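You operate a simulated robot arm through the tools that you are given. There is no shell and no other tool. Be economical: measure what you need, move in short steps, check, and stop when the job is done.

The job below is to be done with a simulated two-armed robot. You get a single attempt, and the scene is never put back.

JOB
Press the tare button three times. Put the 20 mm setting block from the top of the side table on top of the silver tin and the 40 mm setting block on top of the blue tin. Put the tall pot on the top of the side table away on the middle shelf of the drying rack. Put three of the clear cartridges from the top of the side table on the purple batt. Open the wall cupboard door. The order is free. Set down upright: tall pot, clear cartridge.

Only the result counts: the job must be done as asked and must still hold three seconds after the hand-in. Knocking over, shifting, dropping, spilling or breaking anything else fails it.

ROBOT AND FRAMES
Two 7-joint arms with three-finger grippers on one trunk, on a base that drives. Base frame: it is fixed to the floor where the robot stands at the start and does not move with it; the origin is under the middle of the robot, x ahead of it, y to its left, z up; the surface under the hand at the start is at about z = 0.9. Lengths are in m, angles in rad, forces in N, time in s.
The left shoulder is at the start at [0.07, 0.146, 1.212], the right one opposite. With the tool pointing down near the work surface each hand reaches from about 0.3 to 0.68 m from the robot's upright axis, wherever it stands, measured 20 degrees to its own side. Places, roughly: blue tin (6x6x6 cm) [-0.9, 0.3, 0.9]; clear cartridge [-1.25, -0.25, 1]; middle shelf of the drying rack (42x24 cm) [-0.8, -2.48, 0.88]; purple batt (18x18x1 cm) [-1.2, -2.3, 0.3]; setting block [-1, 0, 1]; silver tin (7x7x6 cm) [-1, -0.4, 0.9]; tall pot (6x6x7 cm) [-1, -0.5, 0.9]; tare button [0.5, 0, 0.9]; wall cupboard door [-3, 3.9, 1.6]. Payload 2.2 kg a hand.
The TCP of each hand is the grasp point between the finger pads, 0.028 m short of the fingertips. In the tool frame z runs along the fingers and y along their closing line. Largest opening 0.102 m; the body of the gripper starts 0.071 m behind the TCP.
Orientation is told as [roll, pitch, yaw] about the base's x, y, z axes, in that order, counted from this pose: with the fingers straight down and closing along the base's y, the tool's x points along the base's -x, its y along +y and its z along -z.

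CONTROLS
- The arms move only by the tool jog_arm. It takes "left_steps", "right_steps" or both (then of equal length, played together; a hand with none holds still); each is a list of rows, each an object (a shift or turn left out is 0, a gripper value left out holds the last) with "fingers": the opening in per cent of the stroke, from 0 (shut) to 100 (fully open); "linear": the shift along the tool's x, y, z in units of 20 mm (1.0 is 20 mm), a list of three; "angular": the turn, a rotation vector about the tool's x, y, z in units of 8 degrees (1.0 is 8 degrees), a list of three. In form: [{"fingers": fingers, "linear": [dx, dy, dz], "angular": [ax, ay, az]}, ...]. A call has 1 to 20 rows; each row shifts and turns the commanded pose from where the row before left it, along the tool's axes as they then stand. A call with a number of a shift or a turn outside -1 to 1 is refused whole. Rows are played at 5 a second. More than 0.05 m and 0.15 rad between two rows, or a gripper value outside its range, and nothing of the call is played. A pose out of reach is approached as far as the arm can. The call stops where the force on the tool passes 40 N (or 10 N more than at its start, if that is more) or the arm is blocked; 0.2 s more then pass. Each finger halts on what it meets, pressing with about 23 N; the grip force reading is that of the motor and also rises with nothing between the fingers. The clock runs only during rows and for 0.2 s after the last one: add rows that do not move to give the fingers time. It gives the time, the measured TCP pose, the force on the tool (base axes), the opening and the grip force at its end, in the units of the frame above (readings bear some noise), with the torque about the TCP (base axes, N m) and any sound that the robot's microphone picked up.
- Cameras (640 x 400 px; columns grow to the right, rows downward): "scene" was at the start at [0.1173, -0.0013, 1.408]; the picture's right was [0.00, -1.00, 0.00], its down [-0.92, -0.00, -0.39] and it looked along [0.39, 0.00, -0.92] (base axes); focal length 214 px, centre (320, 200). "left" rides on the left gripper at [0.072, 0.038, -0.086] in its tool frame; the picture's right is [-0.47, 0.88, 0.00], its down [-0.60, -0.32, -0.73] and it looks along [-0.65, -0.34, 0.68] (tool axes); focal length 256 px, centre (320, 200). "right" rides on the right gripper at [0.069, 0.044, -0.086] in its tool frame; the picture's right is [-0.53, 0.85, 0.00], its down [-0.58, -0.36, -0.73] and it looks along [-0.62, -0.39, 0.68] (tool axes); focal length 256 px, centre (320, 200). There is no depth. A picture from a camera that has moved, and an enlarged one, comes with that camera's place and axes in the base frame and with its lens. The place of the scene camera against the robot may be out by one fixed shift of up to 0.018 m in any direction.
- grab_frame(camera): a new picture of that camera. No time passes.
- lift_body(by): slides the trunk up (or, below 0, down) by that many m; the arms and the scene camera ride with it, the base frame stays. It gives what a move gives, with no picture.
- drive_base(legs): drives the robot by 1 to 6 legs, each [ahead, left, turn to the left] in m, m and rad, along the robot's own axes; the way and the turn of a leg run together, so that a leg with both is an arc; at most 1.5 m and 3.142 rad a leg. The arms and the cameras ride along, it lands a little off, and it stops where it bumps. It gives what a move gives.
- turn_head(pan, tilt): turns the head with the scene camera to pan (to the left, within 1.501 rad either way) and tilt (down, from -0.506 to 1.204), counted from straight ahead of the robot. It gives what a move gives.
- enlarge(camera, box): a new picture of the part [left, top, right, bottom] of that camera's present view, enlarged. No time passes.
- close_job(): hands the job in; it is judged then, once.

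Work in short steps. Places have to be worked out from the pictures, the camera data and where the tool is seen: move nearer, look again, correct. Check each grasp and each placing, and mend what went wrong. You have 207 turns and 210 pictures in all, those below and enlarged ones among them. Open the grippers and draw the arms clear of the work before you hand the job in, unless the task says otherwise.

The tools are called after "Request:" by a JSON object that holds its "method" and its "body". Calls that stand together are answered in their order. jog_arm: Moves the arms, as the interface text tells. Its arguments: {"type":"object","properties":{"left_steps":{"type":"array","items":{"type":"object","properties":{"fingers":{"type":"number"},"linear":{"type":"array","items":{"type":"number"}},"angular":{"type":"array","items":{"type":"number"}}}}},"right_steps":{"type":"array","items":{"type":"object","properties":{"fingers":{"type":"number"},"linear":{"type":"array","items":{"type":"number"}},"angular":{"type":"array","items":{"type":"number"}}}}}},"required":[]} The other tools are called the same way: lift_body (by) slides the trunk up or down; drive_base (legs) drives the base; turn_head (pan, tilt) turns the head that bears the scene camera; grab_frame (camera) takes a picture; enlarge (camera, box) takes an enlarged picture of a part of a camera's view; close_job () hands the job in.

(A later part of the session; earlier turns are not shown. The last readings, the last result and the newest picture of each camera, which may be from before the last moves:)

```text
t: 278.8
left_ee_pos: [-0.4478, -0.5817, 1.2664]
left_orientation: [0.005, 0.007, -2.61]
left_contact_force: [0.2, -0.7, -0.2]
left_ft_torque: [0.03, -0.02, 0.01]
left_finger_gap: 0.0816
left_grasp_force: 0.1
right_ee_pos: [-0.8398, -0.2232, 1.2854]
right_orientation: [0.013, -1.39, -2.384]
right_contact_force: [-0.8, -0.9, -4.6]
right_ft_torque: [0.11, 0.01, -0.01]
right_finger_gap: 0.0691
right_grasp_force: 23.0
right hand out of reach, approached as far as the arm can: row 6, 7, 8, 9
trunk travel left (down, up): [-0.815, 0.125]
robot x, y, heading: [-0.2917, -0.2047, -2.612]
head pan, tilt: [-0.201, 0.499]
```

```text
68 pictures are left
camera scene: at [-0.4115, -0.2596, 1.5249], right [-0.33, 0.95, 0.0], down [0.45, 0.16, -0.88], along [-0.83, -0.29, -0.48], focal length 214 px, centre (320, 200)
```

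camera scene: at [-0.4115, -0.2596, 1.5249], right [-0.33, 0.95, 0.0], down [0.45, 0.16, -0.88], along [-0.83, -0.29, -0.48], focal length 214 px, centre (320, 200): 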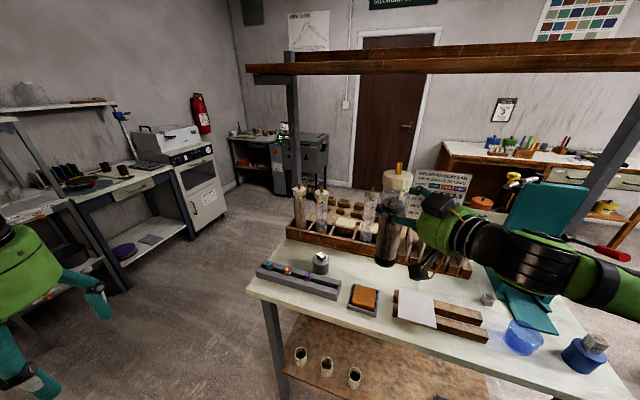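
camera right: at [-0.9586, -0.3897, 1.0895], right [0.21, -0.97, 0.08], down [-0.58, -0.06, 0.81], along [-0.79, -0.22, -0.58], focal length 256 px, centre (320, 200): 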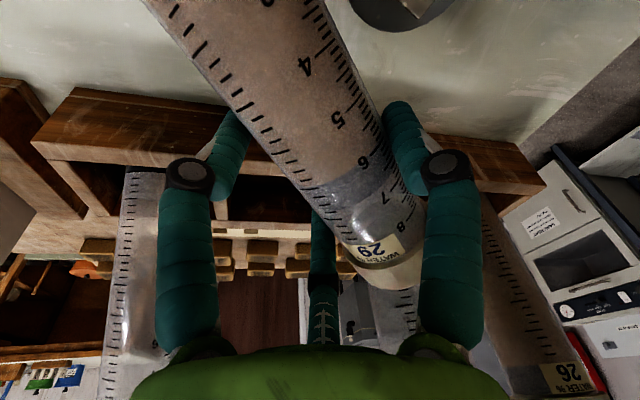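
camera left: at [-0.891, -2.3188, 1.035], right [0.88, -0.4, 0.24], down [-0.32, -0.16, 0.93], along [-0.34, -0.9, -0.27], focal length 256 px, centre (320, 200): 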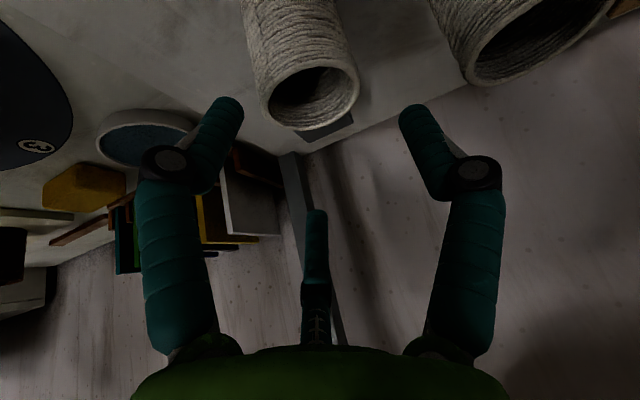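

The cartridge is now essentially upright in the hand (pitch -80°). I tuck the left hand further, turn to face the bench and drive there.

Request:
{"method": "jog_arm", "body": {"left_steps": [{"linear": [1, 0, 0]}, {"linear": [1, 0, 0]}, {}]}}

Request:
{"method": "drive_base", "body": {"legs": [[0, 0, 1.04], [1.15, 0, 0], [0, -0.62, 0]]}}

Request:
{"method": "lift_body", "body": {"by": -0.4}}

Request:
{"method": "lift_body", "body": {"by": -0.4}}

Request:
{"method": "turn_head", "body": {"pan": -0.4, "tilt": 0.4}}

Request:
{"method": "grab_frame", "body": {"camera": "scene"}}

```text
t: 279.6
left_ee_pos: [-0.4132, -0.5614, 1.2638]
left_orientation: [0.004, 0.008, -2.607]
left_contact_force: [0.8, 0.4, -0.6]
left_ft_torque: [0.01, 0.01, -0.02]
left_finger_gap: 0.0816
left_grasp_force: 0.0
right_ee_pos: [-0.8418, -0.2226, 1.2858]
right_orientation: [0.009, -1.389, -2.377]
right_contact_force: [0.0, 0.9, -4.7]
right_ft_torque: [0.09, 0.02, 0.0]
right_finger_gap: 0.0692
right_grasp_force: 23.0
trunk travel left (down, up): [-0.815, 0.125]
robot x, y, heading: [-0.2885, -0.2004, -2.611]
head pan, tilt: [-0.201, 0.499]
```

```text
t: 291.3
left_ee_pos: [-0.6317, -1.6636, 1.2652]
left_orientation: [0.005, 0.008, -1.559]
left_contact_force: [0.3, -0.1, 0.5]
left_ft_torque: [-0.02, 0.02, -0.01]
left_finger_gap: 0.0817
left_grasp_force: 0.0
right_ee_pos: [-1.138, -1.8658, 1.2869]
right_orientation: [-0.002, -1.388, -1.322]
right_contact_force: [-0.8, 0.1, -4.7]
right_ft_torque: [0.05, 0.1, -0.03]
right_finger_gap: 0.0692
right_grasp_force: 23.6
trunk travel left (down, up): [-0.815, 0.125]
robot x, y, heading: [-0.8819, -1.3818, -1.562]
head pan, tilt: [-0.201, 0.499]
```

```text
t: 295.1
left_ee_pos: [-0.6317, -1.6646, 0.8651]
left_orientation: [0.005, 0.006, -1.558]
left_contact_force: [0.9, -0.6, 0.1]
left_ft_torque: [0.01, -0.01, 0.0]
left_finger_gap: 0.0818
left_grasp_force: 0.0
right_ee_pos: [-1.1389, -1.8658, 0.884]
right_orientation: [0.006, -1.39, -1.328]
right_contact_force: [-0.3, 0.5, -4.5]
right_ft_torque: [0.04, 0.09, -0.01]
right_finger_gap: 0.0689
right_grasp_force: 22.6
trunk travel left (down, up): [-0.415, 0.525]
robot x, y, heading: [-0.8804, -1.3779, -1.557]
head pan, tilt: [-0.201, 0.499]
```

```text
t: 298.9
left_ee_pos: [-0.6322, -1.6641, 0.4656]
left_orientation: [0.005, 0.007, -1.559]
left_contact_force: [0.3, 0.1, -0.5]
left_ft_torque: [-0.02, 0.03, 0.01]
left_finger_gap: 0.0815
left_grasp_force: 0.0
right_ee_pos: [-1.1382, -1.865, 0.4847]
right_orientation: [0.007, -1.388, -1.329]
right_contact_force: [-0.4, 0.3, -5.0]
right_ft_torque: [0.05, 0.06, -0.01]
right_finger_gap: 0.0689
right_grasp_force: 22.7
trunk travel left (down, up): [-0.015, 0.925]
robot x, y, heading: [-0.8798, -1.381, -1.562]
head pan, tilt: [-0.201, 0.499]
```

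```text
t: 299.7
left_ee_pos: [-0.6326, -1.6633, 0.4661]
left_orientation: [0.005, 0.007, -1.559]
left_contact_force: [0.4, 0.7, 0.4]
left_ft_torque: [-0.04, 0.01, 0.01]
left_finger_gap: 0.0816
left_grasp_force: 0.0
right_ee_pos: [-1.1374, -1.8664, 0.4852]
right_orientation: [0.007, -1.39, -1.328]
right_contact_force: [-0.5, 0.1, -4.9]
right_ft_torque: [0.04, 0.05, 0.01]
right_finger_gap: 0.0688
right_grasp_force: 23.2
trunk travel left (down, up): [-0.015, 0.925]
robot x, y, heading: [-0.8811, -1.3826, -1.56]
head pan, tilt: [-0.4, 0.4]
```

```text
67 pictures are left
camera scene: at [-0.9084, -1.5165, 0.734], right [-0.93, 0.38, 0.0], down [0.15, 0.36, -0.92], along [-0.35, -0.85, -0.39], focal length 214 px, centre (320, 200)
```

scene: 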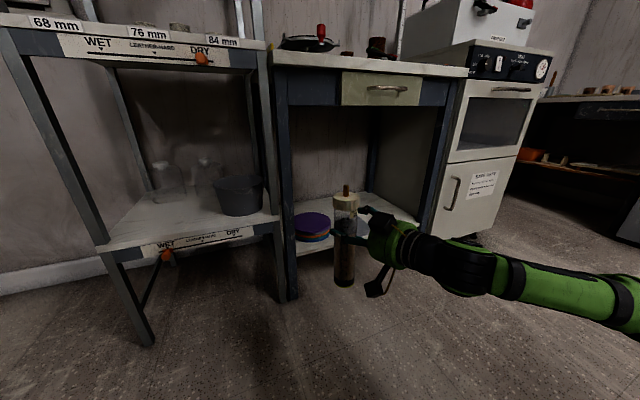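

Very good view: the cartridge hangs upright beside the batt. I enlarge to check verticality and the batt.

Request:
{"method": "enlarge", "body": {"camera": "scene", "box": [280, 170, 420, 300]}}

```text
3.08 times, centred on (350, 235) of scene
camera zoom: at [-0.9084, -1.5165, 0.734], right [-0.93, 0.38, 0.0], down [0.15, 0.36, -0.92], along [-0.35, -0.85, -0.39], focal length 660 px, centre (228, 92)
```

zoom: 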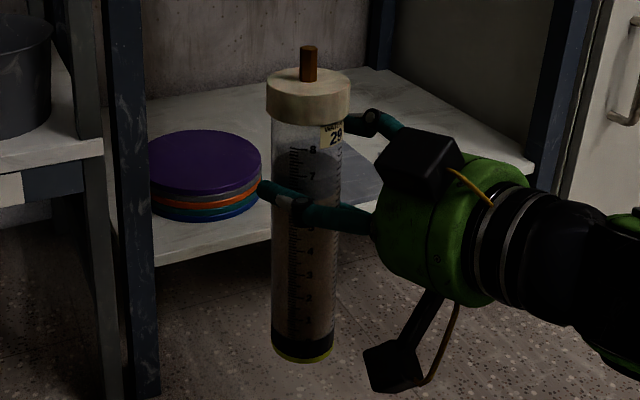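

Upright confirmed. I drive forward 0.38 with a 6 cm shift right so the cartridge comes over the batt, then view.

Request:
{"method": "drive_base", "body": {"legs": [[0.38, -0.06, 0]]}}

Request:
{"method": "enlarge", "body": {"camera": "scene", "box": [260, 150, 480, 360]}}

```text
t: 302.1
left_ee_pos: [-0.6889, -2.039, 0.466]
left_orientation: [0.004, 0.007, -1.562]
left_contact_force: [0.4, -0.9, -0.9]
left_ft_torque: [0.0, 0.0, -0.03]
left_finger_gap: 0.0816
left_grasp_force: 0.1
right_ee_pos: [-1.1959, -2.2384, 0.4846]
right_orientation: [0.007, -1.391, -1.333]
right_contact_force: [-0.8, -0.4, -5.1]
right_ft_torque: [0.02, 0.07, -0.01]
right_finger_gap: 0.0691
right_grasp_force: 23.5
trunk travel left (down, up): [-0.015, 0.925]
robot x, y, heading: [-0.9351, -1.7549, -1.564]
head pan, tilt: [-0.4, 0.4]
```

```text
1.90 times, centred on (370, 255) of scene
camera zoom: at [-0.9642, -1.8909, 0.734], right [-0.92, 0.38, 0.0], down [0.15, 0.36, -0.92], along [-0.35, -0.85, -0.39], focal length 408 px, centre (225, 95)
```

zoom: 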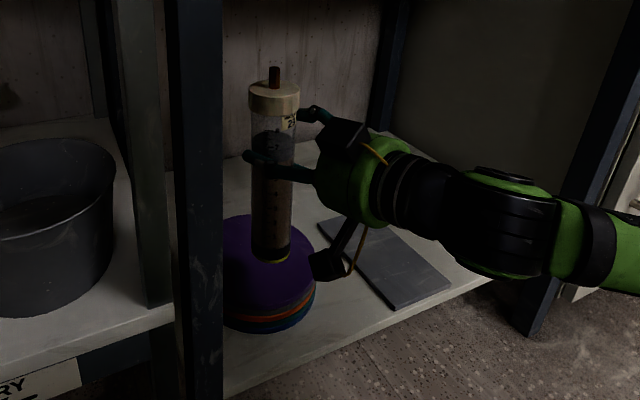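

The cartridge is over the batt; correcting for the camera offset the batt centre is about (-1.21, -2.29). I move the cartridge to the back spot (-1.21, -2.335) and lower the trunk the last bit.

Request:
{"method": "jog_arm", "body": {"right_steps": [{"linear": [-0.18, -0.45, 0.984]}, {"linear": [-0.18, -0.45, 0.984]}, {"linear": [-0.18, -0.45, 0.984]}, {"linear": [-0.18, -0.45, 0.984]}, {"linear": [-0.1, -0.4, 0.55]}, {}]}}

Request:
{"method": "lift_body", "body": {"by": -0.015}}

Request:
{"method": "jog_arm", "body": {"right_steps": [{"linear": [0.75, 0, 0.14]}, {"linear": [0.75, 0, 0.14]}, {}]}}

Request:
{"method": "enlarge", "body": {"camera": "scene", "box": [260, 150, 480, 360]}}

```text
t: 303.5
left_ee_pos: [-0.6889, -2.0392, 0.4651]
left_orientation: [0.005, 0.007, -1.562]
left_contact_force: [0.2, -0.4, -0.3]
left_ft_torque: [-0.03, 0.0, 0.0]
left_finger_gap: 0.0817
left_grasp_force: 0.2
right_ee_pos: [-1.2163, -2.3399, 0.4843]
right_orientation: [0.007, -1.39, -1.332]
right_contact_force: [0.5, -0.9, -5.0]
right_ft_torque: [0.03, 0.08, -0.01]
right_finger_gap: 0.0691
right_grasp_force: 23.1
trunk travel left (down, up): [-0.015, 0.925]
robot x, y, heading: [-0.9387, -1.7532, -1.563]
head pan, tilt: [-0.4, 0.4]
```

```text
t: 304.1
left_ee_pos: [-0.6891, -2.0391, 0.4513]
left_orientation: [0.006, 0.007, -1.562]
left_contact_force: [0.3, -0.2, 0.6]
left_ft_torque: [0.01, 0.02, 0.01]
left_finger_gap: 0.0813
left_grasp_force: 0.0
right_ee_pos: [-1.2169, -2.339, 0.4686]
right_orientation: [0.008, -1.389, -1.331]
right_contact_force: [0.5, 0.1, -4.9]
right_ft_torque: [0.03, 0.05, 0.02]
right_finger_gap: 0.0691
right_grasp_force: 23.2
trunk travel left (down, up): [0.0, 0.94]
robot x, y, heading: [-0.9363, -1.7529, -1.563]
head pan, tilt: [-0.4, 0.4]
```

```text
t: 304.9
left_ee_pos: [-0.6886, -2.0396, 0.4496]
left_orientation: [0.005, 0.008, -1.563]
left_contact_force: [-0.8, 0.3, -0.2]
left_ft_torque: [0.02, 0.02, 0.02]
left_finger_gap: 0.0817
left_grasp_force: 0.1
right_ee_pos: [-1.2183, -2.3374, 0.4382]
right_orientation: [0.005, -1.388, -1.334]
right_contact_force: [-0.2, 0.0, -4.2]
right_ft_torque: [0.05, 0.01, 0.0]
right_finger_gap: 0.0693
right_grasp_force: 23.1
trunk travel left (down, up): [0.0, 0.94]
robot x, y, heading: [-0.9389, -1.7525, -1.563]
head pan, tilt: [-0.4, 0.4]
```

```text
1.90 times, centred on (370, 255) of scene
camera zoom: at [-0.9642, -1.891, 0.719], right [-0.92, 0.38, 0.0], down [0.15, 0.36, -0.92], along [-0.35, -0.85, -0.39], focal length 408 px, centre (225, 95)
```

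zoom: 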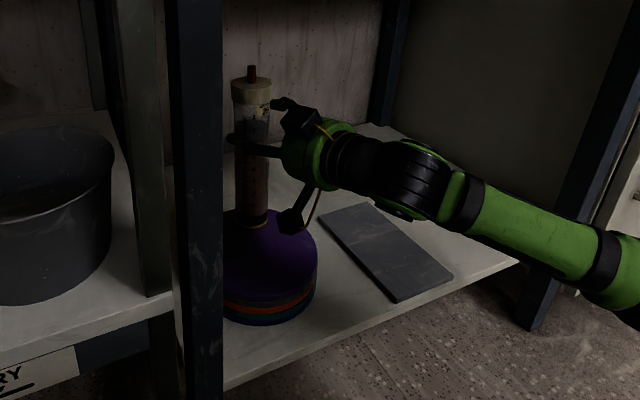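

Reach is fine. I keep lowering in small steps until contact.

Request:
{"method": "jog_arm", "body": {"right_steps": [{"linear": [0.2, 0, 0.036]}, {"linear": [0.2, 0, 0.036]}, {}]}}

Request:
{"method": "jog_arm", "body": {"right_steps": [{"linear": [0.15, 0, 0.027]}, {"linear": [0.15, 0, 0.027]}, {}]}}

Request:
{"method": "jog_arm", "body": {"right_steps": [{"linear": [0.15, 0, 0.027]}, {"linear": [0.15, 0, 0.027]}, {}]}}

```text
t: 305.7
left_ee_pos: [-0.6888, -2.0395, 0.4497]
left_orientation: [0.006, 0.008, -1.562]
left_contact_force: [-0.4, -0.2, 0.0]
left_ft_torque: [0.02, -0.01, -0.01]
left_finger_gap: 0.082
left_grasp_force: 0.0
right_ee_pos: [-1.2154, -2.3383, 0.4304]
right_orientation: [0.006, -1.39, -1.333]
right_contact_force: [0.0, -0.3, -4.8]
right_ft_torque: [0.01, 0.09, 0.0]
right_finger_gap: 0.0689
right_grasp_force: 23.0
trunk travel left (down, up): [0.0, 0.94]
robot x, y, heading: [-0.9386, -1.7531, -1.562]
head pan, tilt: [-0.4, 0.4]
```

```text
t: 306.5
left_ee_pos: [-0.6883, -2.0399, 0.4513]
left_orientation: [0.006, 0.008, -1.561]
left_contact_force: [-0.4, -0.6, -0.4]
left_ft_torque: [0.01, 0.01, 0.04]
left_finger_gap: 0.0817
left_grasp_force: 0.1
right_ee_pos: [-1.2162, -2.3381, 0.4256]
right_orientation: [0.007, -1.389, -1.335]
right_contact_force: [-1.3, 0.1, -3.9]
right_ft_torque: [0.04, 0.1, 0.01]
right_finger_gap: 0.0688
right_grasp_force: 22.9
trunk travel left (down, up): [0.0, 0.94]
robot x, y, heading: [-0.9361, -1.753, -1.564]
head pan, tilt: [-0.4, 0.4]
```

```text
t: 307.3
left_ee_pos: [-0.6897, -2.0393, 0.4509]
left_orientation: [0.006, 0.007, -1.562]
left_contact_force: [0.0, -0.6, 0.0]
left_ft_torque: [-0.01, 0.04, -0.03]
left_finger_gap: 0.0814
left_grasp_force: 0.0
right_ee_pos: [-1.2164, -2.3391, 0.4197]
right_orientation: [-0.002, -1.392, -1.326]
right_contact_force: [-1.3, -0.5, -0.5]
right_ft_torque: [-0.11, 0.11, -0.07]
right_finger_gap: 0.069
right_grasp_force: 23.4
trunk travel left (down, up): [0.0, 0.94]
robot x, y, heading: [-0.9381, -1.7497, -1.562]
head pan, tilt: [-0.4, 0.4]
```

Weight is nearly transferred. Lower 1.5 mm more, open fully, shift 7 mm right to centre the tube in the opening, and check before withdrawing.

Request:
{"method": "jog_arm", "body": {"right_steps": [{"linear": [0.08, 0, 0.014]}, {}, {"fingers": 100}, {}, {}, {}]}}

Request:
{"method": "enlarge", "body": {"camera": "scene", "box": [260, 150, 480, 360]}}

Request:
{"method": "grab_frame", "body": {"camera": "right"}}

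```text
t: 308.7
left_ee_pos: [-0.6894, -2.0381, 0.4503]
left_orientation: [0.006, 0.007, -1.562]
left_contact_force: [-0.1, -0.1, 0.1]
left_ft_torque: [-0.02, 0.01, -0.01]
left_finger_gap: 0.0815
left_grasp_force: 0.2
right_ee_pos: [-1.2168, -2.3378, 0.4173]
right_orientation: [0.001, -1.39, -1.331]
right_contact_force: [0.0, 0.5, 0.4]
right_ft_torque: [0.01, 0.03, 0.01]
right_finger_gap: 0.102
right_grasp_force: 0.1
trunk travel left (down, up): [0.0, 0.94]
robot x, y, heading: [-0.9425, -1.7551, -1.562]
head pan, tilt: [-0.4, 0.4]
```

```text
1.90 times, centred on (370, 255) of scene
camera zoom: at [-0.964, -1.8906, 0.7191], right [-0.92, 0.38, 0.0], down [0.15, 0.36, -0.92], along [-0.35, -0.85, -0.39], focal length 408 px, centre (225, 95)
```

zoom: 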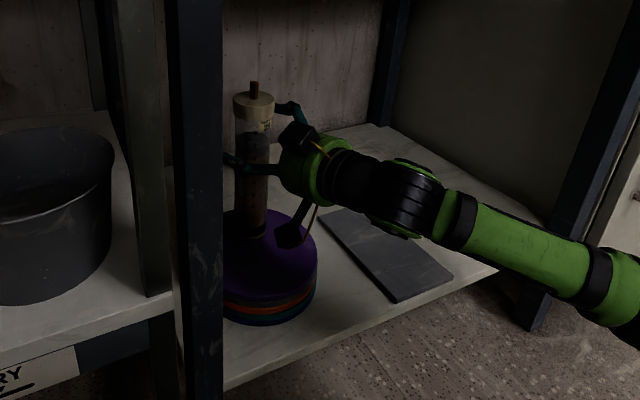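

```text
62 pictures are left
camera right: at [-1.1958, -2.2325, 0.3632], right [0.84, 0.11, 0.53], down [-0.5, 0.51, 0.7], along [-0.19, -0.85, 0.48], focal length 256 px, centre (320, 200)
```

right: 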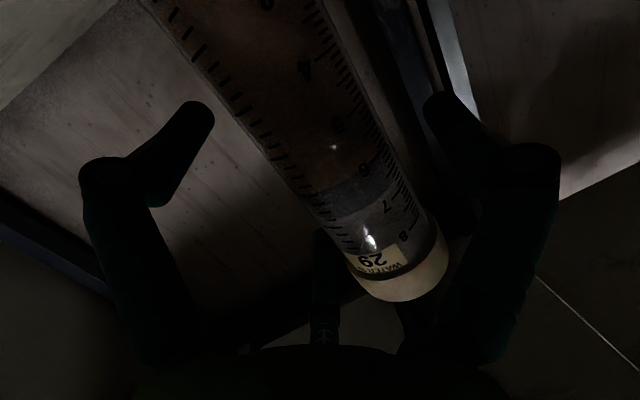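

Standing on the batt. Shift 5 mm right and withdraw straight back, then drive back 0.3.

Request:
{"method": "jog_arm", "body": {"right_steps": [{"linear": [0, -0.25, 0]}, {"linear": [0.09, 0, -0.49]}, {"linear": [0.18, 0, -0.984]}, {"linear": [0.18, 0, -0.984]}, {"linear": [0.18, 0, -0.984]}, {"linear": [0.18, 0, -0.984]}, {"linear": [0.18, 0, -0.984]}, {}]}}

Request:
{"method": "drive_base", "body": {"legs": [[-0.37, 0, 0]]}}

Request:
{"method": "enlarge", "body": {"camera": "scene", "box": [260, 150, 420, 300]}}

```text
t: 310.5
left_ee_pos: [-0.6893, -2.0391, 0.4509]
left_orientation: [0.005, 0.007, -1.56]
left_contact_force: [0.5, -0.2, -0.5]
left_ft_torque: [0.0, 0.0, -0.02]
left_finger_gap: 0.0816
left_grasp_force: 0.1
right_ee_pos: [-1.2473, -2.2385, 0.4172]
right_orientation: [0.007, -1.388, -1.332]
right_contact_force: [0.4, 0.4, 0.3]
right_ft_torque: [0.03, 0.0, -0.01]
right_finger_gap: 0.1018
right_grasp_force: 0.0
right hand out of reach, approached as far as the arm can: row 5
trunk travel left (down, up): [0.0, 0.94]
robot x, y, heading: [-0.9378, -1.7533, -1.562]
head pan, tilt: [-0.4, 0.4]
```

```text
t: 312.9
left_ee_pos: [-0.6929, -1.6677, 0.4506]
left_orientation: [0.006, 0.007, -1.568]
left_contact_force: [0.6, 0.7, -0.7]
left_ft_torque: [-0.01, 0.03, 0.02]
left_finger_gap: 0.0814
left_grasp_force: 0.0
right_ee_pos: [-1.2505, -1.8637, 0.4168]
right_orientation: [0.002, -1.39, -1.336]
right_contact_force: [0.3, -0.2, -0.3]
right_ft_torque: [0.0, 0.0, 0.05]
right_finger_gap: 0.1021
right_grasp_force: 0.0
trunk travel left (down, up): [0.0, 0.94]
robot x, y, heading: [-0.9382, -1.3835, -1.573]
head pan, tilt: [-0.4, 0.4]
```

```text
2.67 times, centred on (340, 225) of scene
camera zoom: at [-0.9664, -1.5175, 0.7191], right [-0.92, 0.39, 0.0], down [0.15, 0.36, -0.92], along [-0.36, -0.85, -0.39], focal length 572 px, centre (267, 133)
```

zoom: 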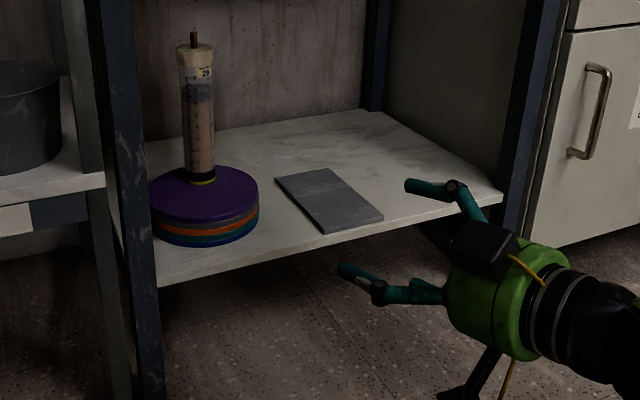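

Cartridge "29" stands on the batt behind its centre. Next cartridge, gripped horizontally straight from the rack. I align the tool yaw with the heading, raise the trunk, and drive back to the side table.

Request:
{"method": "jog_arm", "body": {"right_steps": [{"angular": [0.84, 0, 0.15]}, {"angular": [0.84, 0, 0.15]}, {}]}}

Request:
{"method": "lift_body", "body": {"by": 0.4}}

Request:
{"method": "lift_body", "body": {"by": 0.4}}

Request:
{"method": "drive_base", "body": {"legs": [[0, 0.55, 0], [-0.77, 0, 0], [0, 0, -1.57]]}}

Request:
{"method": "turn_head", "body": {"pan": -0.2, "tilt": 0.6}}

Request:
{"method": "grab_frame", "body": {"camera": "scene"}}

```text
t: 313.7
left_ee_pos: [-0.692, -1.6672, 0.4516]
left_orientation: [0.005, 0.007, -1.565]
left_contact_force: [-0.5, -0.4, 0.7]
left_ft_torque: [0.04, 0.04, 0.0]
left_finger_gap: 0.0813
left_grasp_force: 0.1
right_ee_pos: [-1.2564, -1.8686, 0.4179]
right_orientation: [0.026, -1.385, -1.557]
right_contact_force: [0.1, 0.8, 0.4]
right_ft_torque: [0.01, -0.01, 0.04]
right_finger_gap: 0.102
right_grasp_force: 0.0
right hand out of reach, approached as far as the arm can: row 2
trunk travel left (down, up): [0.0, 0.94]
robot x, y, heading: [-0.9385, -1.386, -1.569]
head pan, tilt: [-0.4, 0.4]
```

```text
t: 317.5
left_ee_pos: [-0.6928, -1.6673, 0.8509]
left_orientation: [0.005, 0.007, -1.568]
left_contact_force: [-0.2, 0.2, -0.8]
left_ft_torque: [0.01, 0.01, -0.02]
left_finger_gap: 0.0816
left_grasp_force: 0.0
right_ee_pos: [-1.2567, -1.8691, 0.8183]
right_orientation: [0.026, -1.388, -1.555]
right_contact_force: [0.9, -0.4, 0.0]
right_ft_torque: [0.01, 0.04, 0.0]
right_finger_gap: 0.1018
right_grasp_force: 0.1
trunk travel left (down, up): [-0.4, 0.54]
robot x, y, heading: [-0.9384, -1.3787, -1.566]
head pan, tilt: [-0.4, 0.4]
```

```text
t: 321.3
left_ee_pos: [-0.6933, -1.6689, 1.2504]
left_orientation: [0.004, 0.008, -1.567]
left_contact_force: [-0.1, 0.0, 0.3]
left_ft_torque: [-0.02, -0.01, 0.0]
left_finger_gap: 0.0818
left_grasp_force: 0.1
right_ee_pos: [-1.2568, -1.8689, 1.2173]
right_orientation: [0.026, -1.388, -1.554]
right_contact_force: [0.3, 0.2, -0.7]
right_ft_torque: [0.02, 0.04, 0.01]
right_finger_gap: 0.1018
right_grasp_force: 0.1
trunk travel left (down, up): [-0.8, 0.14]
robot x, y, heading: [-0.9412, -1.3829, -1.573]
head pan, tilt: [-0.4, 0.4]
```

```text
t: 332.1
left_ee_pos: [-0.6721, -0.8626, 1.2499]
left_orientation: [0.005, 0.007, -3.126]
left_contact_force: [-0.1, 0.4, 0.0]
left_ft_torque: [-0.02, -0.01, -0.02]
left_finger_gap: 0.0816
left_grasp_force: 0.1
right_ee_pos: [-0.8809, -0.3023, 1.2191]
right_orientation: [0.024, -1.389, -3.111]
right_contact_force: [-0.4, 0.2, 0.2]
right_ft_torque: [-0.01, 0.05, 0.0]
right_finger_gap: 0.1019
right_grasp_force: 0.1
trunk travel left (down, up): [-0.8, 0.14]
robot x, y, heading: [-0.3893, -0.6092, -3.128]
head pan, tilt: [-0.4, 0.4]
```

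```text
t: 332.8
left_ee_pos: [-0.6724, -0.8627, 1.2501]
left_orientation: [0.006, 0.006, -3.125]
left_contact_force: [0.1, -1.0, 0.2]
left_ft_torque: [-0.03, 0.01, -0.01]
left_finger_gap: 0.0814
left_grasp_force: 0.0
right_ee_pos: [-0.8814, -0.3018, 1.2184]
right_orientation: [0.025, -1.388, -3.113]
right_contact_force: [0.0, 0.5, -1.2]
right_ft_torque: [-0.01, 0.01, 0.02]
right_finger_gap: 0.102
right_grasp_force: 0.0
trunk travel left (down, up): [-0.8, 0.14]
robot x, y, heading: [-0.3913, -0.6089, -3.122]
head pan, tilt: [-0.201, 0.6]
```

```text
60 pictures are left
camera scene: at [-0.517, -0.5975, 1.5009], right [0.18, 0.98, 0.0], down [0.55, -0.1, -0.83], along [-0.81, 0.15, -0.56], focal length 214 px, centre (320, 200)
```

scene: 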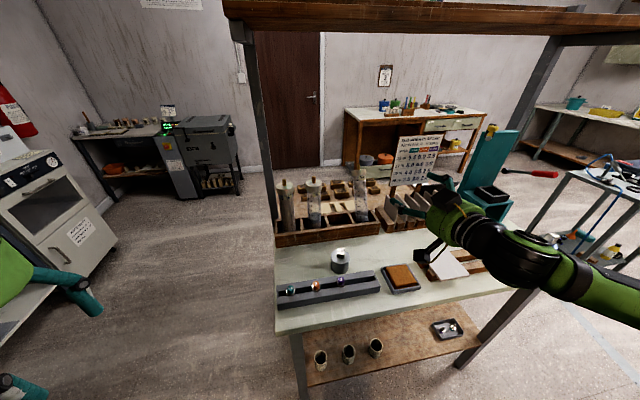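

Hand is in line with the blank-labelled cartridge (y ≈ -0.305). I lower 0.17, drive 0.1 ahead, and look along the fingers.

Request:
{"method": "lift_body", "body": {"by": -0.17}}

Request:
{"method": "drive_base", "body": {"legs": [[0.1, 0, 0]]}}

Request:
{"method": "grab_frame", "body": {"camera": "right"}}

Request:
{"method": "grab_frame", "body": {"camera": "scene"}}

```text
t: 334.7
left_ee_pos: [-0.6721, -0.8616, 1.081]
left_orientation: [0.006, 0.006, -3.127]
left_contact_force: [0.0, 0.3, 0.4]
left_ft_torque: [-0.02, -0.01, -0.02]
left_finger_gap: 0.0815
left_grasp_force: 0.1
right_ee_pos: [-0.8806, -0.3023, 1.0483]
right_orientation: [0.027, -1.387, -3.11]
right_contact_force: [0.0, -0.2, -0.4]
right_ft_torque: [-0.02, 0.0, 0.02]
right_finger_gap: 0.1019
right_grasp_force: 0.1
trunk travel left (down, up): [-0.63, 0.31]
robot x, y, heading: [-0.3881, -0.6079, -3.125]
head pan, tilt: [-0.201, 0.6]
```

```text
t: 335.9
left_ee_pos: [-0.7721, -0.8648, 1.0823]
left_orientation: [0.006, 0.005, -3.121]
left_contact_force: [-0.2, -1.5, 0.2]
left_ft_torque: [0.03, 0.02, 0.0]
left_finger_gap: 0.0818
left_grasp_force: 0.1
right_ee_pos: [-0.9808, -0.3036, 1.0482]
right_orientation: [0.025, -1.389, -3.111]
right_contact_force: [-0.1, 0.1, 0.9]
right_ft_torque: [-0.01, -0.01, -0.01]
right_finger_gap: 0.1021
right_grasp_force: 0.0
trunk travel left (down, up): [-0.63, 0.31]
robot x, y, heading: [-0.4874, -0.6116, -3.121]
head pan, tilt: [-0.201, 0.6]
```

```text
59 pictures are left
camera right: at [-0.8808, -0.3425, 0.9955], right [-0.05, -0.85, 0.53], down [0.59, 0.4, 0.7], along [-0.8, 0.35, 0.48], focal length 256 px, centre (320, 200)
```

right: 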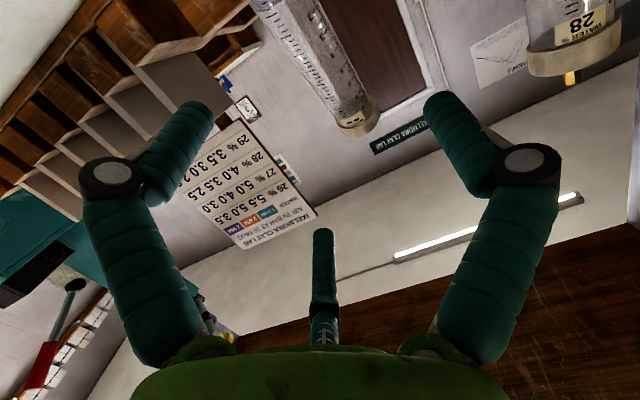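

```text
58 pictures are left
camera scene: at [-0.6159, -0.5997, 1.331], right [0.18, 0.98, 0.0], down [0.56, -0.1, -0.83], along [-0.81, 0.15, -0.56], focal length 214 px, centre (320, 200)
```

scene: 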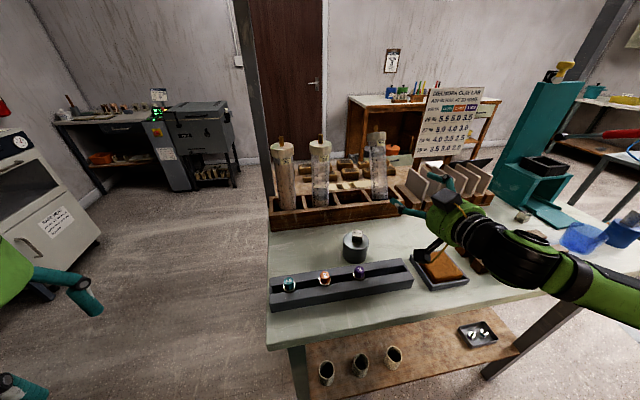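

The blank cartridge's top looks different; I enlarge to inspect it.

Request:
{"method": "enlarge", "body": {"camera": "scene", "box": [250, 110, 450, 270]}}

```text
2.50 times, centred on (350, 190) of scene
camera zoom: at [-0.6159, -0.5997, 1.331], right [0.18, 0.98, 0.0], down [0.56, -0.1, -0.83], along [-0.81, 0.15, -0.56], focal length 536 px, centre (245, 225)
```

zoom: 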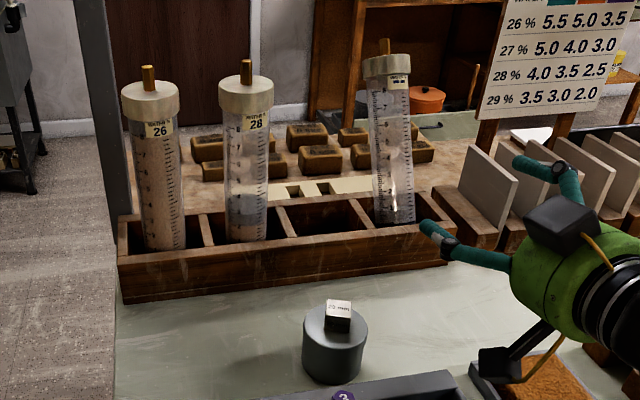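

The blank cartridge is leaning back ~27° in its slot (the falling one must have pushed it), with its cap at (-1.237, -0.305, 1.119). I'll take this one: match its lean with hand pitch ≈ -53°, grip the tube, then later pitch to upright. First set the pitch and approach 10 cm.

Request:
{"method": "jog_arm", "body": {"right_steps": [{"angular": [0, 0.83, 0]}, {"angular": [0, 0.83, 0]}, {"angular": [0, 0.83, 0]}, {"angular": [0, 0.83, 0], "linear": [0, -0.3, 0]}, {"linear": [-0.6, 0, 0.8]}, {"linear": [-0.6, 0, 0.8]}, {"linear": [-0.6, 0, 0.8]}, {"linear": [-0.6, 0, 0.8]}, {}]}}

Request:
{"method": "grab_frame", "body": {"camera": "right"}}

Request:
{"method": "enlarge", "body": {"camera": "scene", "box": [310, 110, 470, 238]}}

```text
t: 337.9
left_ee_pos: [-0.7721, -0.8657, 1.0812]
left_orientation: [0.004, 0.005, -3.123]
left_contact_force: [0.8, -0.5, 0.3]
left_ft_torque: [0.0, 0.02, -0.02]
left_finger_gap: 0.0816
left_grasp_force: 0.0
right_ee_pos: [-1.0638, -0.3041, 1.0465]
right_orientation: [0.008, -0.926, -3.091]
right_contact_force: [-0.4, 0.1, 0.9]
right_ft_torque: [-0.01, 0.0, -0.01]
right_finger_gap: 0.1016
right_grasp_force: 0.1
trunk travel left (down, up): [-0.63, 0.31]
robot x, y, heading: [-0.4875, -0.6088, -3.129]
head pan, tilt: [-0.201, 0.6]
```

```text
56 pictures are left
camera right: at [-0.95, -0.3408, 1.0437], right [-0.27, -0.86, 0.43], down [0.22, 0.38, 0.9], along [-0.94, 0.34, 0.08], focal length 256 px, centre (320, 200)
```

right: 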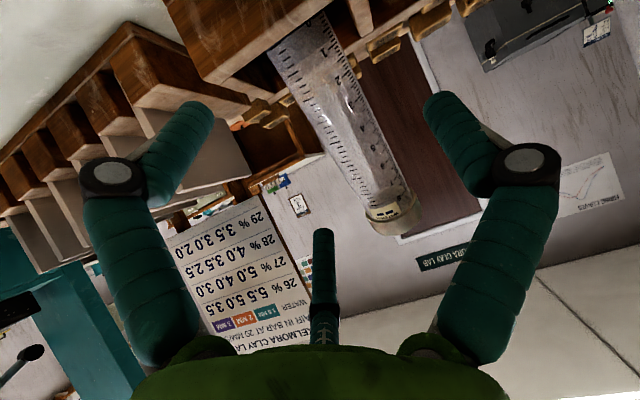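

```text
3.12 times, centred on (390, 174) of scene
camera zoom: at [-0.6159, -0.5995, 1.331], right [0.18, 0.98, 0.0], down [0.56, -0.1, -0.83], along [-0.81, 0.15, -0.56], focal length 670 px, centre (101, 281)
```

zoom: 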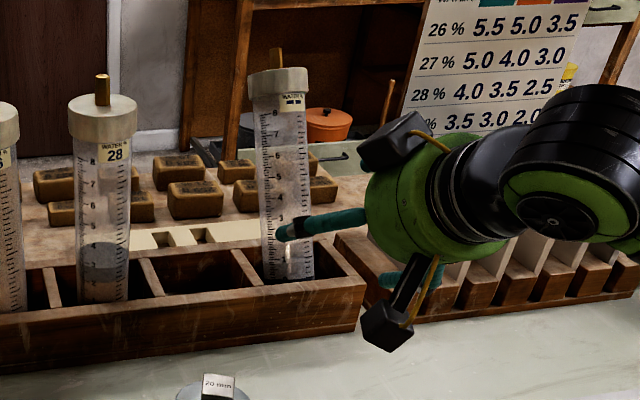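

Axis measured: lean 22°, grip point (-1.192, -0.307, 1.03). I advance to it.

Request:
{"method": "jog_arm", "body": {"right_steps": [{"linear": [-0.38, -0.15, 0.97]}, {"linear": [-0.38, -0.15, 0.97]}, {"linear": [-0.38, -0.15, 0.97]}, {"linear": [-0.6, -0.15, 0.8]}, {"linear": [-0.6, 0, 0.8]}, {"linear": [-0.6, 0, 0.8]}, {}]}}

Request:
{"method": "grab_frame", "body": {"camera": "right"}}

```text
t: 339.5
left_ee_pos: [-0.7701, -0.8651, 1.0804]
left_orientation: [0.007, 0.006, -3.122]
left_contact_force: [0.0, -0.5, 0.9]
left_ft_torque: [0.01, 0.0, -0.02]
left_finger_gap: 0.0816
left_grasp_force: 0.0
right_ee_pos: [-1.1799, -0.2979, 1.0288]
right_orientation: [0.01, -0.925, -3.092]
right_contact_force: [-0.5, -0.6, -0.9]
right_ft_torque: [0.0, 0.01, -0.01]
right_finger_gap: 0.1018
right_grasp_force: 0.1
trunk travel left (down, up): [-0.63, 0.31]
robot x, y, heading: [-0.4854, -0.6102, -3.124]
head pan, tilt: [-0.201, 0.6]
```

```text
54 pictures are left
camera right: at [-1.0671, -0.3345, 1.0255], right [-0.27, -0.86, 0.43], down [0.22, 0.38, 0.9], along [-0.94, 0.34, 0.08], focal length 256 px, centre (320, 200)
```

right: 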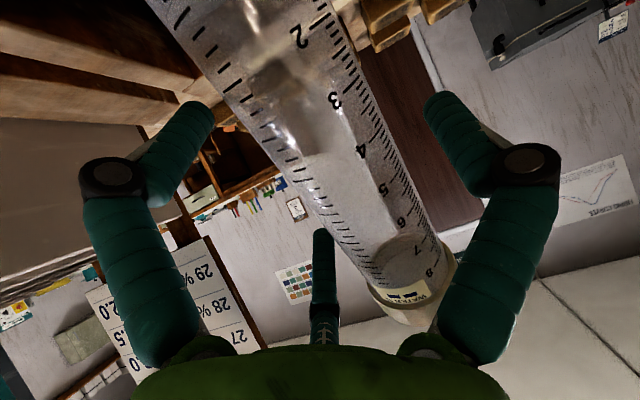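

Tube is well between the fingers. Advance 1 cm more and close.

Request:
{"method": "jog_arm", "body": {"right_steps": [{"linear": [-0.3, 0, 0.4]}, {}, {"fingers": 0}, {}, {}, {}]}}

Request:
{"method": "grab_frame", "body": {"camera": "right"}}

```text
t: 340.9
left_ee_pos: [-0.7699, -0.8658, 1.0811]
left_orientation: [0.007, 0.006, -3.121]
left_contact_force: [0.1, 0.0, -0.9]
left_ft_torque: [0.01, -0.02, 0.03]
left_finger_gap: 0.0816
left_grasp_force: 0.1
right_ee_pos: [-1.1907, -0.2997, 1.031]
right_orientation: [0.008, -0.928, -3.087]
right_contact_force: [3.4, -1.7, 2.4]
right_ft_torque: [-0.08, -0.22, -0.08]
right_finger_gap: 0.0685
right_grasp_force: 23.1
trunk travel left (down, up): [-0.63, 0.31]
robot x, y, heading: [-0.4834, -0.6146, -3.128]
head pan, tilt: [-0.201, 0.6]
```

```text
53 pictures are left
camera right: at [-1.0765, -0.3364, 1.0272], right [-0.27, -0.86, 0.43], down [0.22, 0.38, 0.9], along [-0.94, 0.34, 0.08], focal length 256 px, centre (320, 200)
```

right: 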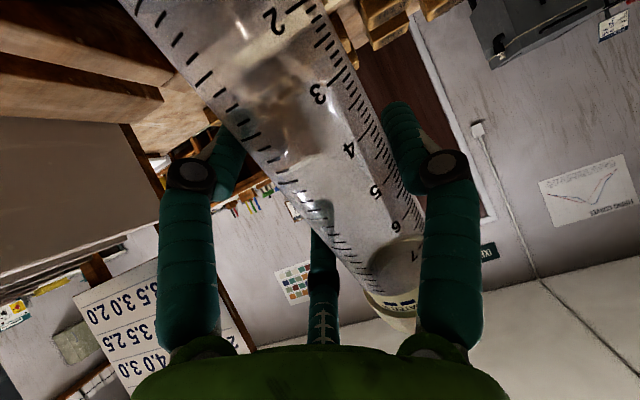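

Good grip. I lift it straight up out of the slot and back out over the table.

Request:
{"method": "jog_arm", "body": {"right_steps": [{"linear": [-0.4, 0, -0.3]}, {"linear": [-0.8, 0, -0.6]}, {"linear": [-0.8, 0, -0.6]}, {"linear": [-0.8, 0, -0.6]}, {"linear": [-0.8, 0, -0.6]}, {"linear": [-0.8, 0, -0.6]}, {"linear": [-0.8, 0, -0.6]}, {"linear": [0.6, 0, -0.8]}, {"linear": [0.6, 0, -0.8]}, {"linear": [0.6, 0, -0.8]}, {"linear": [0.6, 0, -0.8]}, {"linear": [0.6, 0, -0.8]}, {"linear": [0.6, 0, -0.8]}, {}]}}

Request:
{"method": "grab_frame", "body": {"camera": "scene"}}

```text
t: 343.9
left_ee_pos: [-0.7728, -0.8664, 1.0805]
left_orientation: [0.005, 0.008, -3.124]
left_contact_force: [0.1, 0.5, 0.5]
left_ft_torque: [-0.01, -0.02, -0.01]
left_finger_gap: 0.0815
left_grasp_force: 0.0
right_ee_pos: [-1.0766, -0.2925, 1.1587]
right_orientation: [0.009, -0.923, -3.092]
right_contact_force: [-0.1, -0.4, -1.1]
right_ft_torque: [-0.03, 0.04, 0.03]
right_finger_gap: 0.0685
right_grasp_force: 23.0
trunk travel left (down, up): [-0.63, 0.31]
robot x, y, heading: [-0.49, -0.6164, -3.123]
head pan, tilt: [-0.201, 0.6]
```

```text
52 pictures are left
camera scene: at [-0.6174, -0.5996, 1.3308], right [0.18, 0.98, 0.0], down [0.56, -0.1, -0.82], along [-0.81, 0.15, -0.57], focal length 214 px, centre (320, 200)
```

scene: 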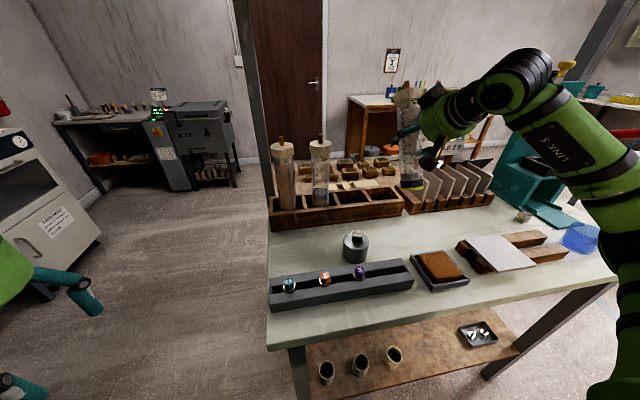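

Out of the slot. I drive back 0.2 and pitch 22° to make it upright.

Request:
{"method": "drive_base", "body": {"legs": [[-0.2, 0, 0]]}}

Request:
{"method": "jog_arm", "body": {"right_steps": [{"linear": [-0.3, 0, -0.2], "angular": [0, -0.9, 0]}, {"linear": [-0.3, 0, 0], "angular": [0, -0.9, 0]}, {"angular": [0, -0.9, 0]}, {}]}}

Request:
{"method": "enlarge", "body": {"camera": "scene", "box": [310, 60, 510, 240]}}

```text
t: 345.4
left_ee_pos: [-0.5796, -0.8604, 1.0796]
left_orientation: [0.005, 0.006, -3.124]
left_contact_force: [0.3, 0.5, 0.3]
left_ft_torque: [-0.01, 0.02, 0.0]
left_finger_gap: 0.0819
left_grasp_force: 0.0
right_ee_pos: [-0.8834, -0.2891, 1.1602]
right_orientation: [0.008, -0.923, -3.091]
right_contact_force: [-0.1, 0.6, -1.4]
right_ft_torque: [0.02, 0.01, -0.02]
right_finger_gap: 0.0683
right_grasp_force: 23.0
trunk travel left (down, up): [-0.63, 0.31]
robot x, y, heading: [-0.2974, -0.6085, -3.12]
head pan, tilt: [-0.201, 0.6]
```

```text
t: 346.4
left_ee_pos: [-0.5785, -0.8619, 1.0805]
left_orientation: [0.005, 0.007, -3.122]
left_contact_force: [0.0, 0.6, -0.3]
left_ft_torque: [0.01, -0.04, -0.02]
left_finger_gap: 0.0816
left_grasp_force: 0.1
right_ee_pos: [-0.8859, -0.2905, 1.171]
right_orientation: [0.018, -1.302, -3.105]
right_contact_force: [-0.1, 0.5, -1.0]
right_ft_torque: [0.04, -0.01, 0.02]
right_finger_gap: 0.0682
right_grasp_force: 23.1
trunk travel left (down, up): [-0.63, 0.31]
robot x, y, heading: [-0.2962, -0.6104, -3.124]
head pan, tilt: [-0.201, 0.6]
```

```text
2.22 times, centred on (410, 150) of scene
camera zoom: at [-0.4243, -0.5962, 1.3308], right [0.18, 0.98, 0.0], down [0.56, -0.1, -0.82], along [-0.81, 0.15, -0.57], focal length 477 px, centre (120, 311)
```

zoom: 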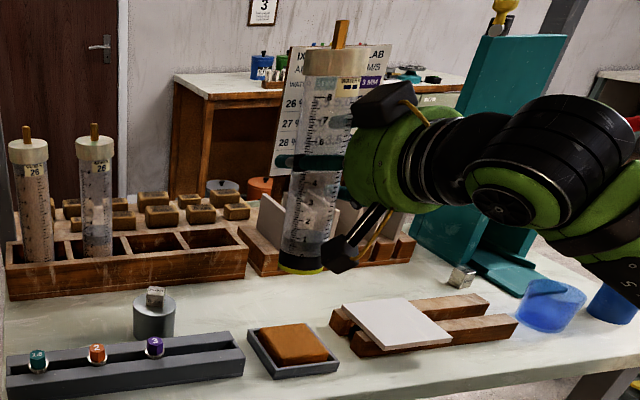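

Nearly upright. I turn and drive to the bench as before, then lower the trunk.

Request:
{"method": "drive_base", "body": {"legs": [[0, 0, 1.553], [0.76, 0, 0], [0, -0.62, 0]]}}

Request:
{"method": "lift_body", "body": {"by": -0.4}}

Request:
{"method": "lift_body", "body": {"by": -0.23}}

Request:
{"method": "turn_head", "body": {"pan": -0.4, "tilt": 0.4}}

Request:
{"method": "enlarge", "body": {"camera": "scene", "box": [250, 130, 450, 310]}}

```text
t: 357.4
left_ee_pos: [-0.7036, -1.6383, 1.0802]
left_orientation: [0.006, 0.008, -1.619]
left_contact_force: [0.3, 0.3, 0.3]
left_ft_torque: [0.01, 0.02, -0.01]
left_finger_gap: 0.0814
left_grasp_force: 0.0
right_ee_pos: [-1.2949, -1.9059, 1.172]
right_orientation: [0.017, -1.299, -1.599]
right_contact_force: [0.8, 0.1, -1.5]
right_ft_torque: [-0.01, 0.01, 0.0]
right_finger_gap: 0.0681
right_grasp_force: 23.3
trunk travel left (down, up): [-0.63, 0.31]
robot x, y, heading: [-0.93, -1.3367, -1.623]
head pan, tilt: [-0.201, 0.6]
```

```text
t: 361.2
left_ee_pos: [-0.7032, -1.6386, 0.6807]
left_orientation: [0.005, 0.006, -1.62]
left_contact_force: [0.5, -0.3, 1.1]
left_ft_torque: [-0.02, 0.04, -0.02]
left_finger_gap: 0.0815
left_grasp_force: 0.1
right_ee_pos: [-1.2951, -1.9046, 0.7722]
right_orientation: [0.017, -1.3, -1.6]
right_contact_force: [0.2, -0.2, -2.2]
right_ft_torque: [0.05, 0.02, 0.02]
right_finger_gap: 0.068
right_grasp_force: 23.5
trunk travel left (down, up): [-0.23, 0.71]
robot x, y, heading: [-0.9362, -1.3379, -1.619]
head pan, tilt: [-0.201, 0.6]
```

```text
t: 363.6
left_ee_pos: [-0.7037, -1.6381, 0.4504]
left_orientation: [0.005, 0.006, -1.621]
left_contact_force: [0.2, -0.4, -0.6]
left_ft_torque: [0.02, 0.05, 0.01]
left_finger_gap: 0.0816
left_grasp_force: 0.1
right_ee_pos: [-1.294, -1.9055, 0.5416]
right_orientation: [0.02, -1.3, -1.601]
right_contact_force: [-0.3, 0.2, -1.1]
right_ft_torque: [-0.02, 0.03, 0.03]
right_finger_gap: 0.0681
right_grasp_force: 23.2
trunk travel left (down, up): [0.0, 0.94]
robot x, y, heading: [-0.9336, -1.3401, -1.62]
head pan, tilt: [-0.201, 0.6]
```

```text
t: 364.4
left_ee_pos: [-0.7027, -1.6391, 0.4522]
left_orientation: [0.005, 0.006, -1.621]
left_contact_force: [0.0, -0.2, -0.9]
left_ft_torque: [0.01, 0.0, -0.01]
left_finger_gap: 0.0815
left_grasp_force: 0.0
right_ee_pos: [-1.2963, -1.9065, 0.5415]
right_orientation: [0.019, -1.301, -1.6]
right_contact_force: [0.1, 0.5, -2.2]
right_ft_torque: [-0.01, 0.02, -0.01]
right_finger_gap: 0.0683
right_grasp_force: 22.8
trunk travel left (down, up): [0.0, 0.94]
robot x, y, heading: [-0.9335, -1.3381, -1.616]
head pan, tilt: [-0.4, 0.4]
```

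```text
2.22 times, centred on (350, 220) of scene
camera zoom: at [-0.9693, -1.4733, 0.719], right [-0.9, 0.43, 0.0], down [0.17, 0.35, -0.92], along [-0.4, -0.83, -0.39], focal length 477 px, centre (253, 156)
```

zoom: 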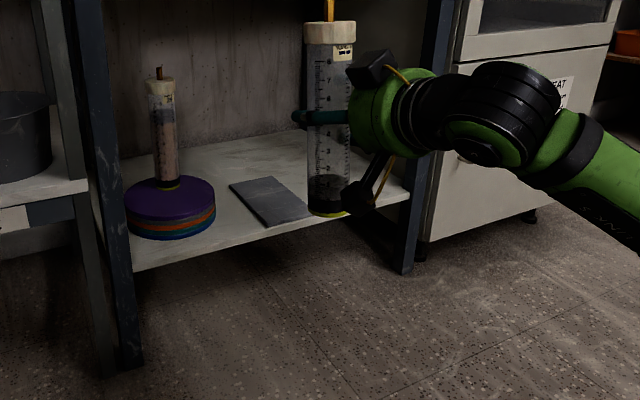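

Drive forward 0.354 and 0.05 left, bringing the cartridge over the front-right of the batt.

Request:
{"method": "drive_base", "body": {"legs": [[0.354, 0.051, 0]]}}

Request:
{"method": "enlarge", "body": {"camera": "scene", "box": [250, 130, 450, 310]}}

```text
t: 366.7
left_ee_pos: [-0.6698, -1.9973, 0.4512]
left_orientation: [0.006, 0.008, -1.618]
left_contact_force: [0.7, 0.6, -0.2]
left_ft_torque: [-0.02, 0.0, -0.03]
left_finger_gap: 0.0816
left_grasp_force: 0.0
right_ee_pos: [-1.2613, -2.2662, 0.5415]
right_orientation: [0.019, -1.301, -1.598]
right_contact_force: [0.2, -0.3, -1.4]
right_ft_torque: [0.01, 0.01, 0.01]
right_finger_gap: 0.0679
right_grasp_force: 22.9
trunk travel left (down, up): [0.0, 0.94]
robot x, y, heading: [-0.9025, -1.7025, -1.623]
head pan, tilt: [-0.4, 0.4]
```

```text
2.22 times, centred on (350, 220) of scene
camera zoom: at [-0.9365, -1.8337, 0.7191], right [-0.9, 0.43, 0.0], down [0.17, 0.35, -0.92], along [-0.4, -0.83, -0.39], focal length 477 px, centre (253, 156)
```

zoom: 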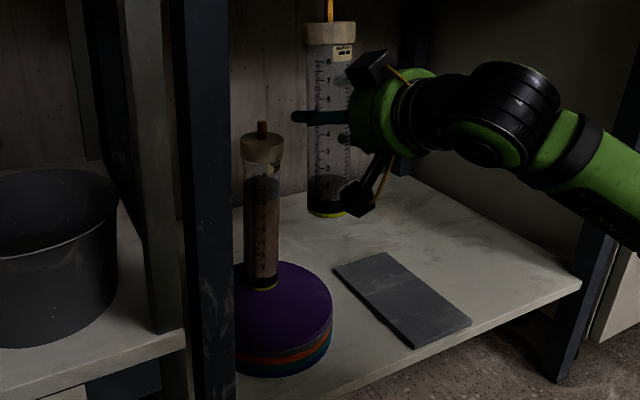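

The batt centre refines to (-1.196, -2.29), so I shift 14 mm left, then lower 10 cm.

Request:
{"method": "jog_arm", "body": {"right_steps": [{"linear": [0, 0.7, 0]}, {"linear": [0.963, 0, 0.267]}, {"linear": [0.963, 0, 0.267]}, {"linear": [0.963, 0, 0.267]}, {"linear": [0.963, 0, 0.267]}, {"linear": [0.963, 0, 0.267]}, {}]}}

Request:
{"method": "enlarge", "body": {"camera": "scene", "box": [250, 130, 450, 310]}}

```text
t: 368.3
left_ee_pos: [-0.6711, -1.998, 0.4503]
left_orientation: [0.005, 0.005, -1.619]
left_contact_force: [0.7, -1.0, 0.5]
left_ft_torque: [-0.01, 0.03, 0.01]
left_finger_gap: 0.0813
left_grasp_force: 0.0
right_ee_pos: [-1.2473, -2.2667, 0.4422]
right_orientation: [0.019, -1.3, -1.599]
right_contact_force: [0.2, -0.1, -1.0]
right_ft_torque: [-0.04, 0.04, 0.02]
right_finger_gap: 0.068
right_grasp_force: 22.7
trunk travel left (down, up): [0.0, 0.94]
robot x, y, heading: [-0.9, -1.7013, -1.614]
head pan, tilt: [-0.4, 0.4]
```

```text
2.22 times, centred on (350, 220) of scene
camera zoom: at [-0.9365, -1.8338, 0.7191], right [-0.9, 0.43, 0.0], down [0.17, 0.35, -0.92], along [-0.4, -0.83, -0.39], focal length 477 px, centre (253, 156)
```

zoom: 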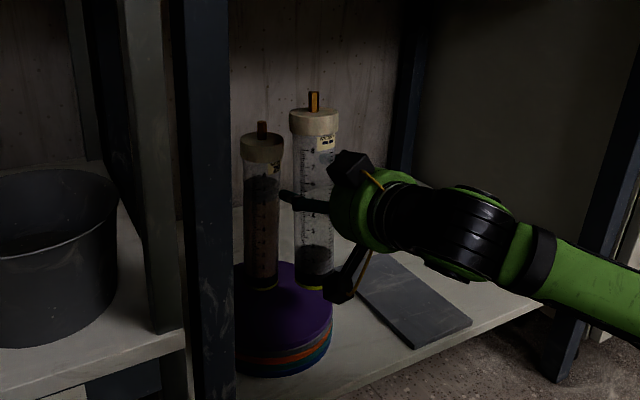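

Good clearance to the first one. Lower another 2 cm, then small steps.

Request:
{"method": "jog_arm", "body": {"right_steps": [{"linear": [0.48, 0, 0.13]}, {"linear": [0.48, 0, 0.13]}, {}]}}

Request:
{"method": "jog_arm", "body": {"right_steps": [{"linear": [0.14, 0, 0.04]}, {"linear": [0.14, 0, 0.04]}, {}]}}

Request:
{"method": "jog_arm", "body": {"right_steps": [{"linear": [0.14, 0, 0.04]}, {"linear": [0.14, 0, 0.04]}, {}]}}

```text
t: 369.1
left_ee_pos: [-0.6705, -1.998, 0.4496]
left_orientation: [0.006, 0.007, -1.618]
left_contact_force: [-0.3, 0.1, -0.8]
left_ft_torque: [0.04, -0.01, 0.02]
left_finger_gap: 0.0815
left_grasp_force: 0.1
right_ee_pos: [-1.2479, -2.267, 0.4222]
right_orientation: [0.017, -1.299, -1.598]
right_contact_force: [0.4, 0.7, -1.4]
right_ft_torque: [0.0, 0.0, 0.01]
right_finger_gap: 0.068
right_grasp_force: 23.5
trunk travel left (down, up): [0.0, 0.94]
robot x, y, heading: [-0.9022, -1.6987, -1.619]
head pan, tilt: [-0.4, 0.4]
```

```text
t: 369.9
left_ee_pos: [-0.67, -1.9972, 0.4517]
left_orientation: [0.004, 0.008, -1.616]
left_contact_force: [-0.4, -0.3, -0.5]
left_ft_torque: [-0.02, 0.02, -0.04]
left_finger_gap: 0.0816
left_grasp_force: 0.0
right_ee_pos: [-1.2474, -2.267, 0.4163]
right_orientation: [0.018, -1.3, -1.598]
right_contact_force: [0.1, 0.1, -1.4]
right_ft_torque: [0.03, 0.02, -0.02]
right_finger_gap: 0.0678
right_grasp_force: 22.6
trunk travel left (down, up): [0.0, 0.94]
robot x, y, heading: [-0.9009, -1.7024, -1.622]
head pan, tilt: [-0.4, 0.4]
```

```text
t: 370.7
left_ee_pos: [-0.6714, -1.9981, 0.4506]
left_orientation: [0.006, 0.006, -1.617]
left_contact_force: [0.3, -0.2, -0.1]
left_ft_torque: [0.0, -0.01, 0.01]
left_finger_gap: 0.0816
left_grasp_force: 0.1
right_ee_pos: [-1.246, -2.2667, 0.411]
right_orientation: [0.018, -1.3, -1.598]
right_contact_force: [0.2, 0.3, -2.3]
right_ft_torque: [0.05, 0.01, 0.03]
right_finger_gap: 0.0683
right_grasp_force: 23.2
trunk travel left (down, up): [0.0, 0.94]
robot x, y, heading: [-0.9017, -1.6992, -1.62]
head pan, tilt: [-0.4, 0.4]
```

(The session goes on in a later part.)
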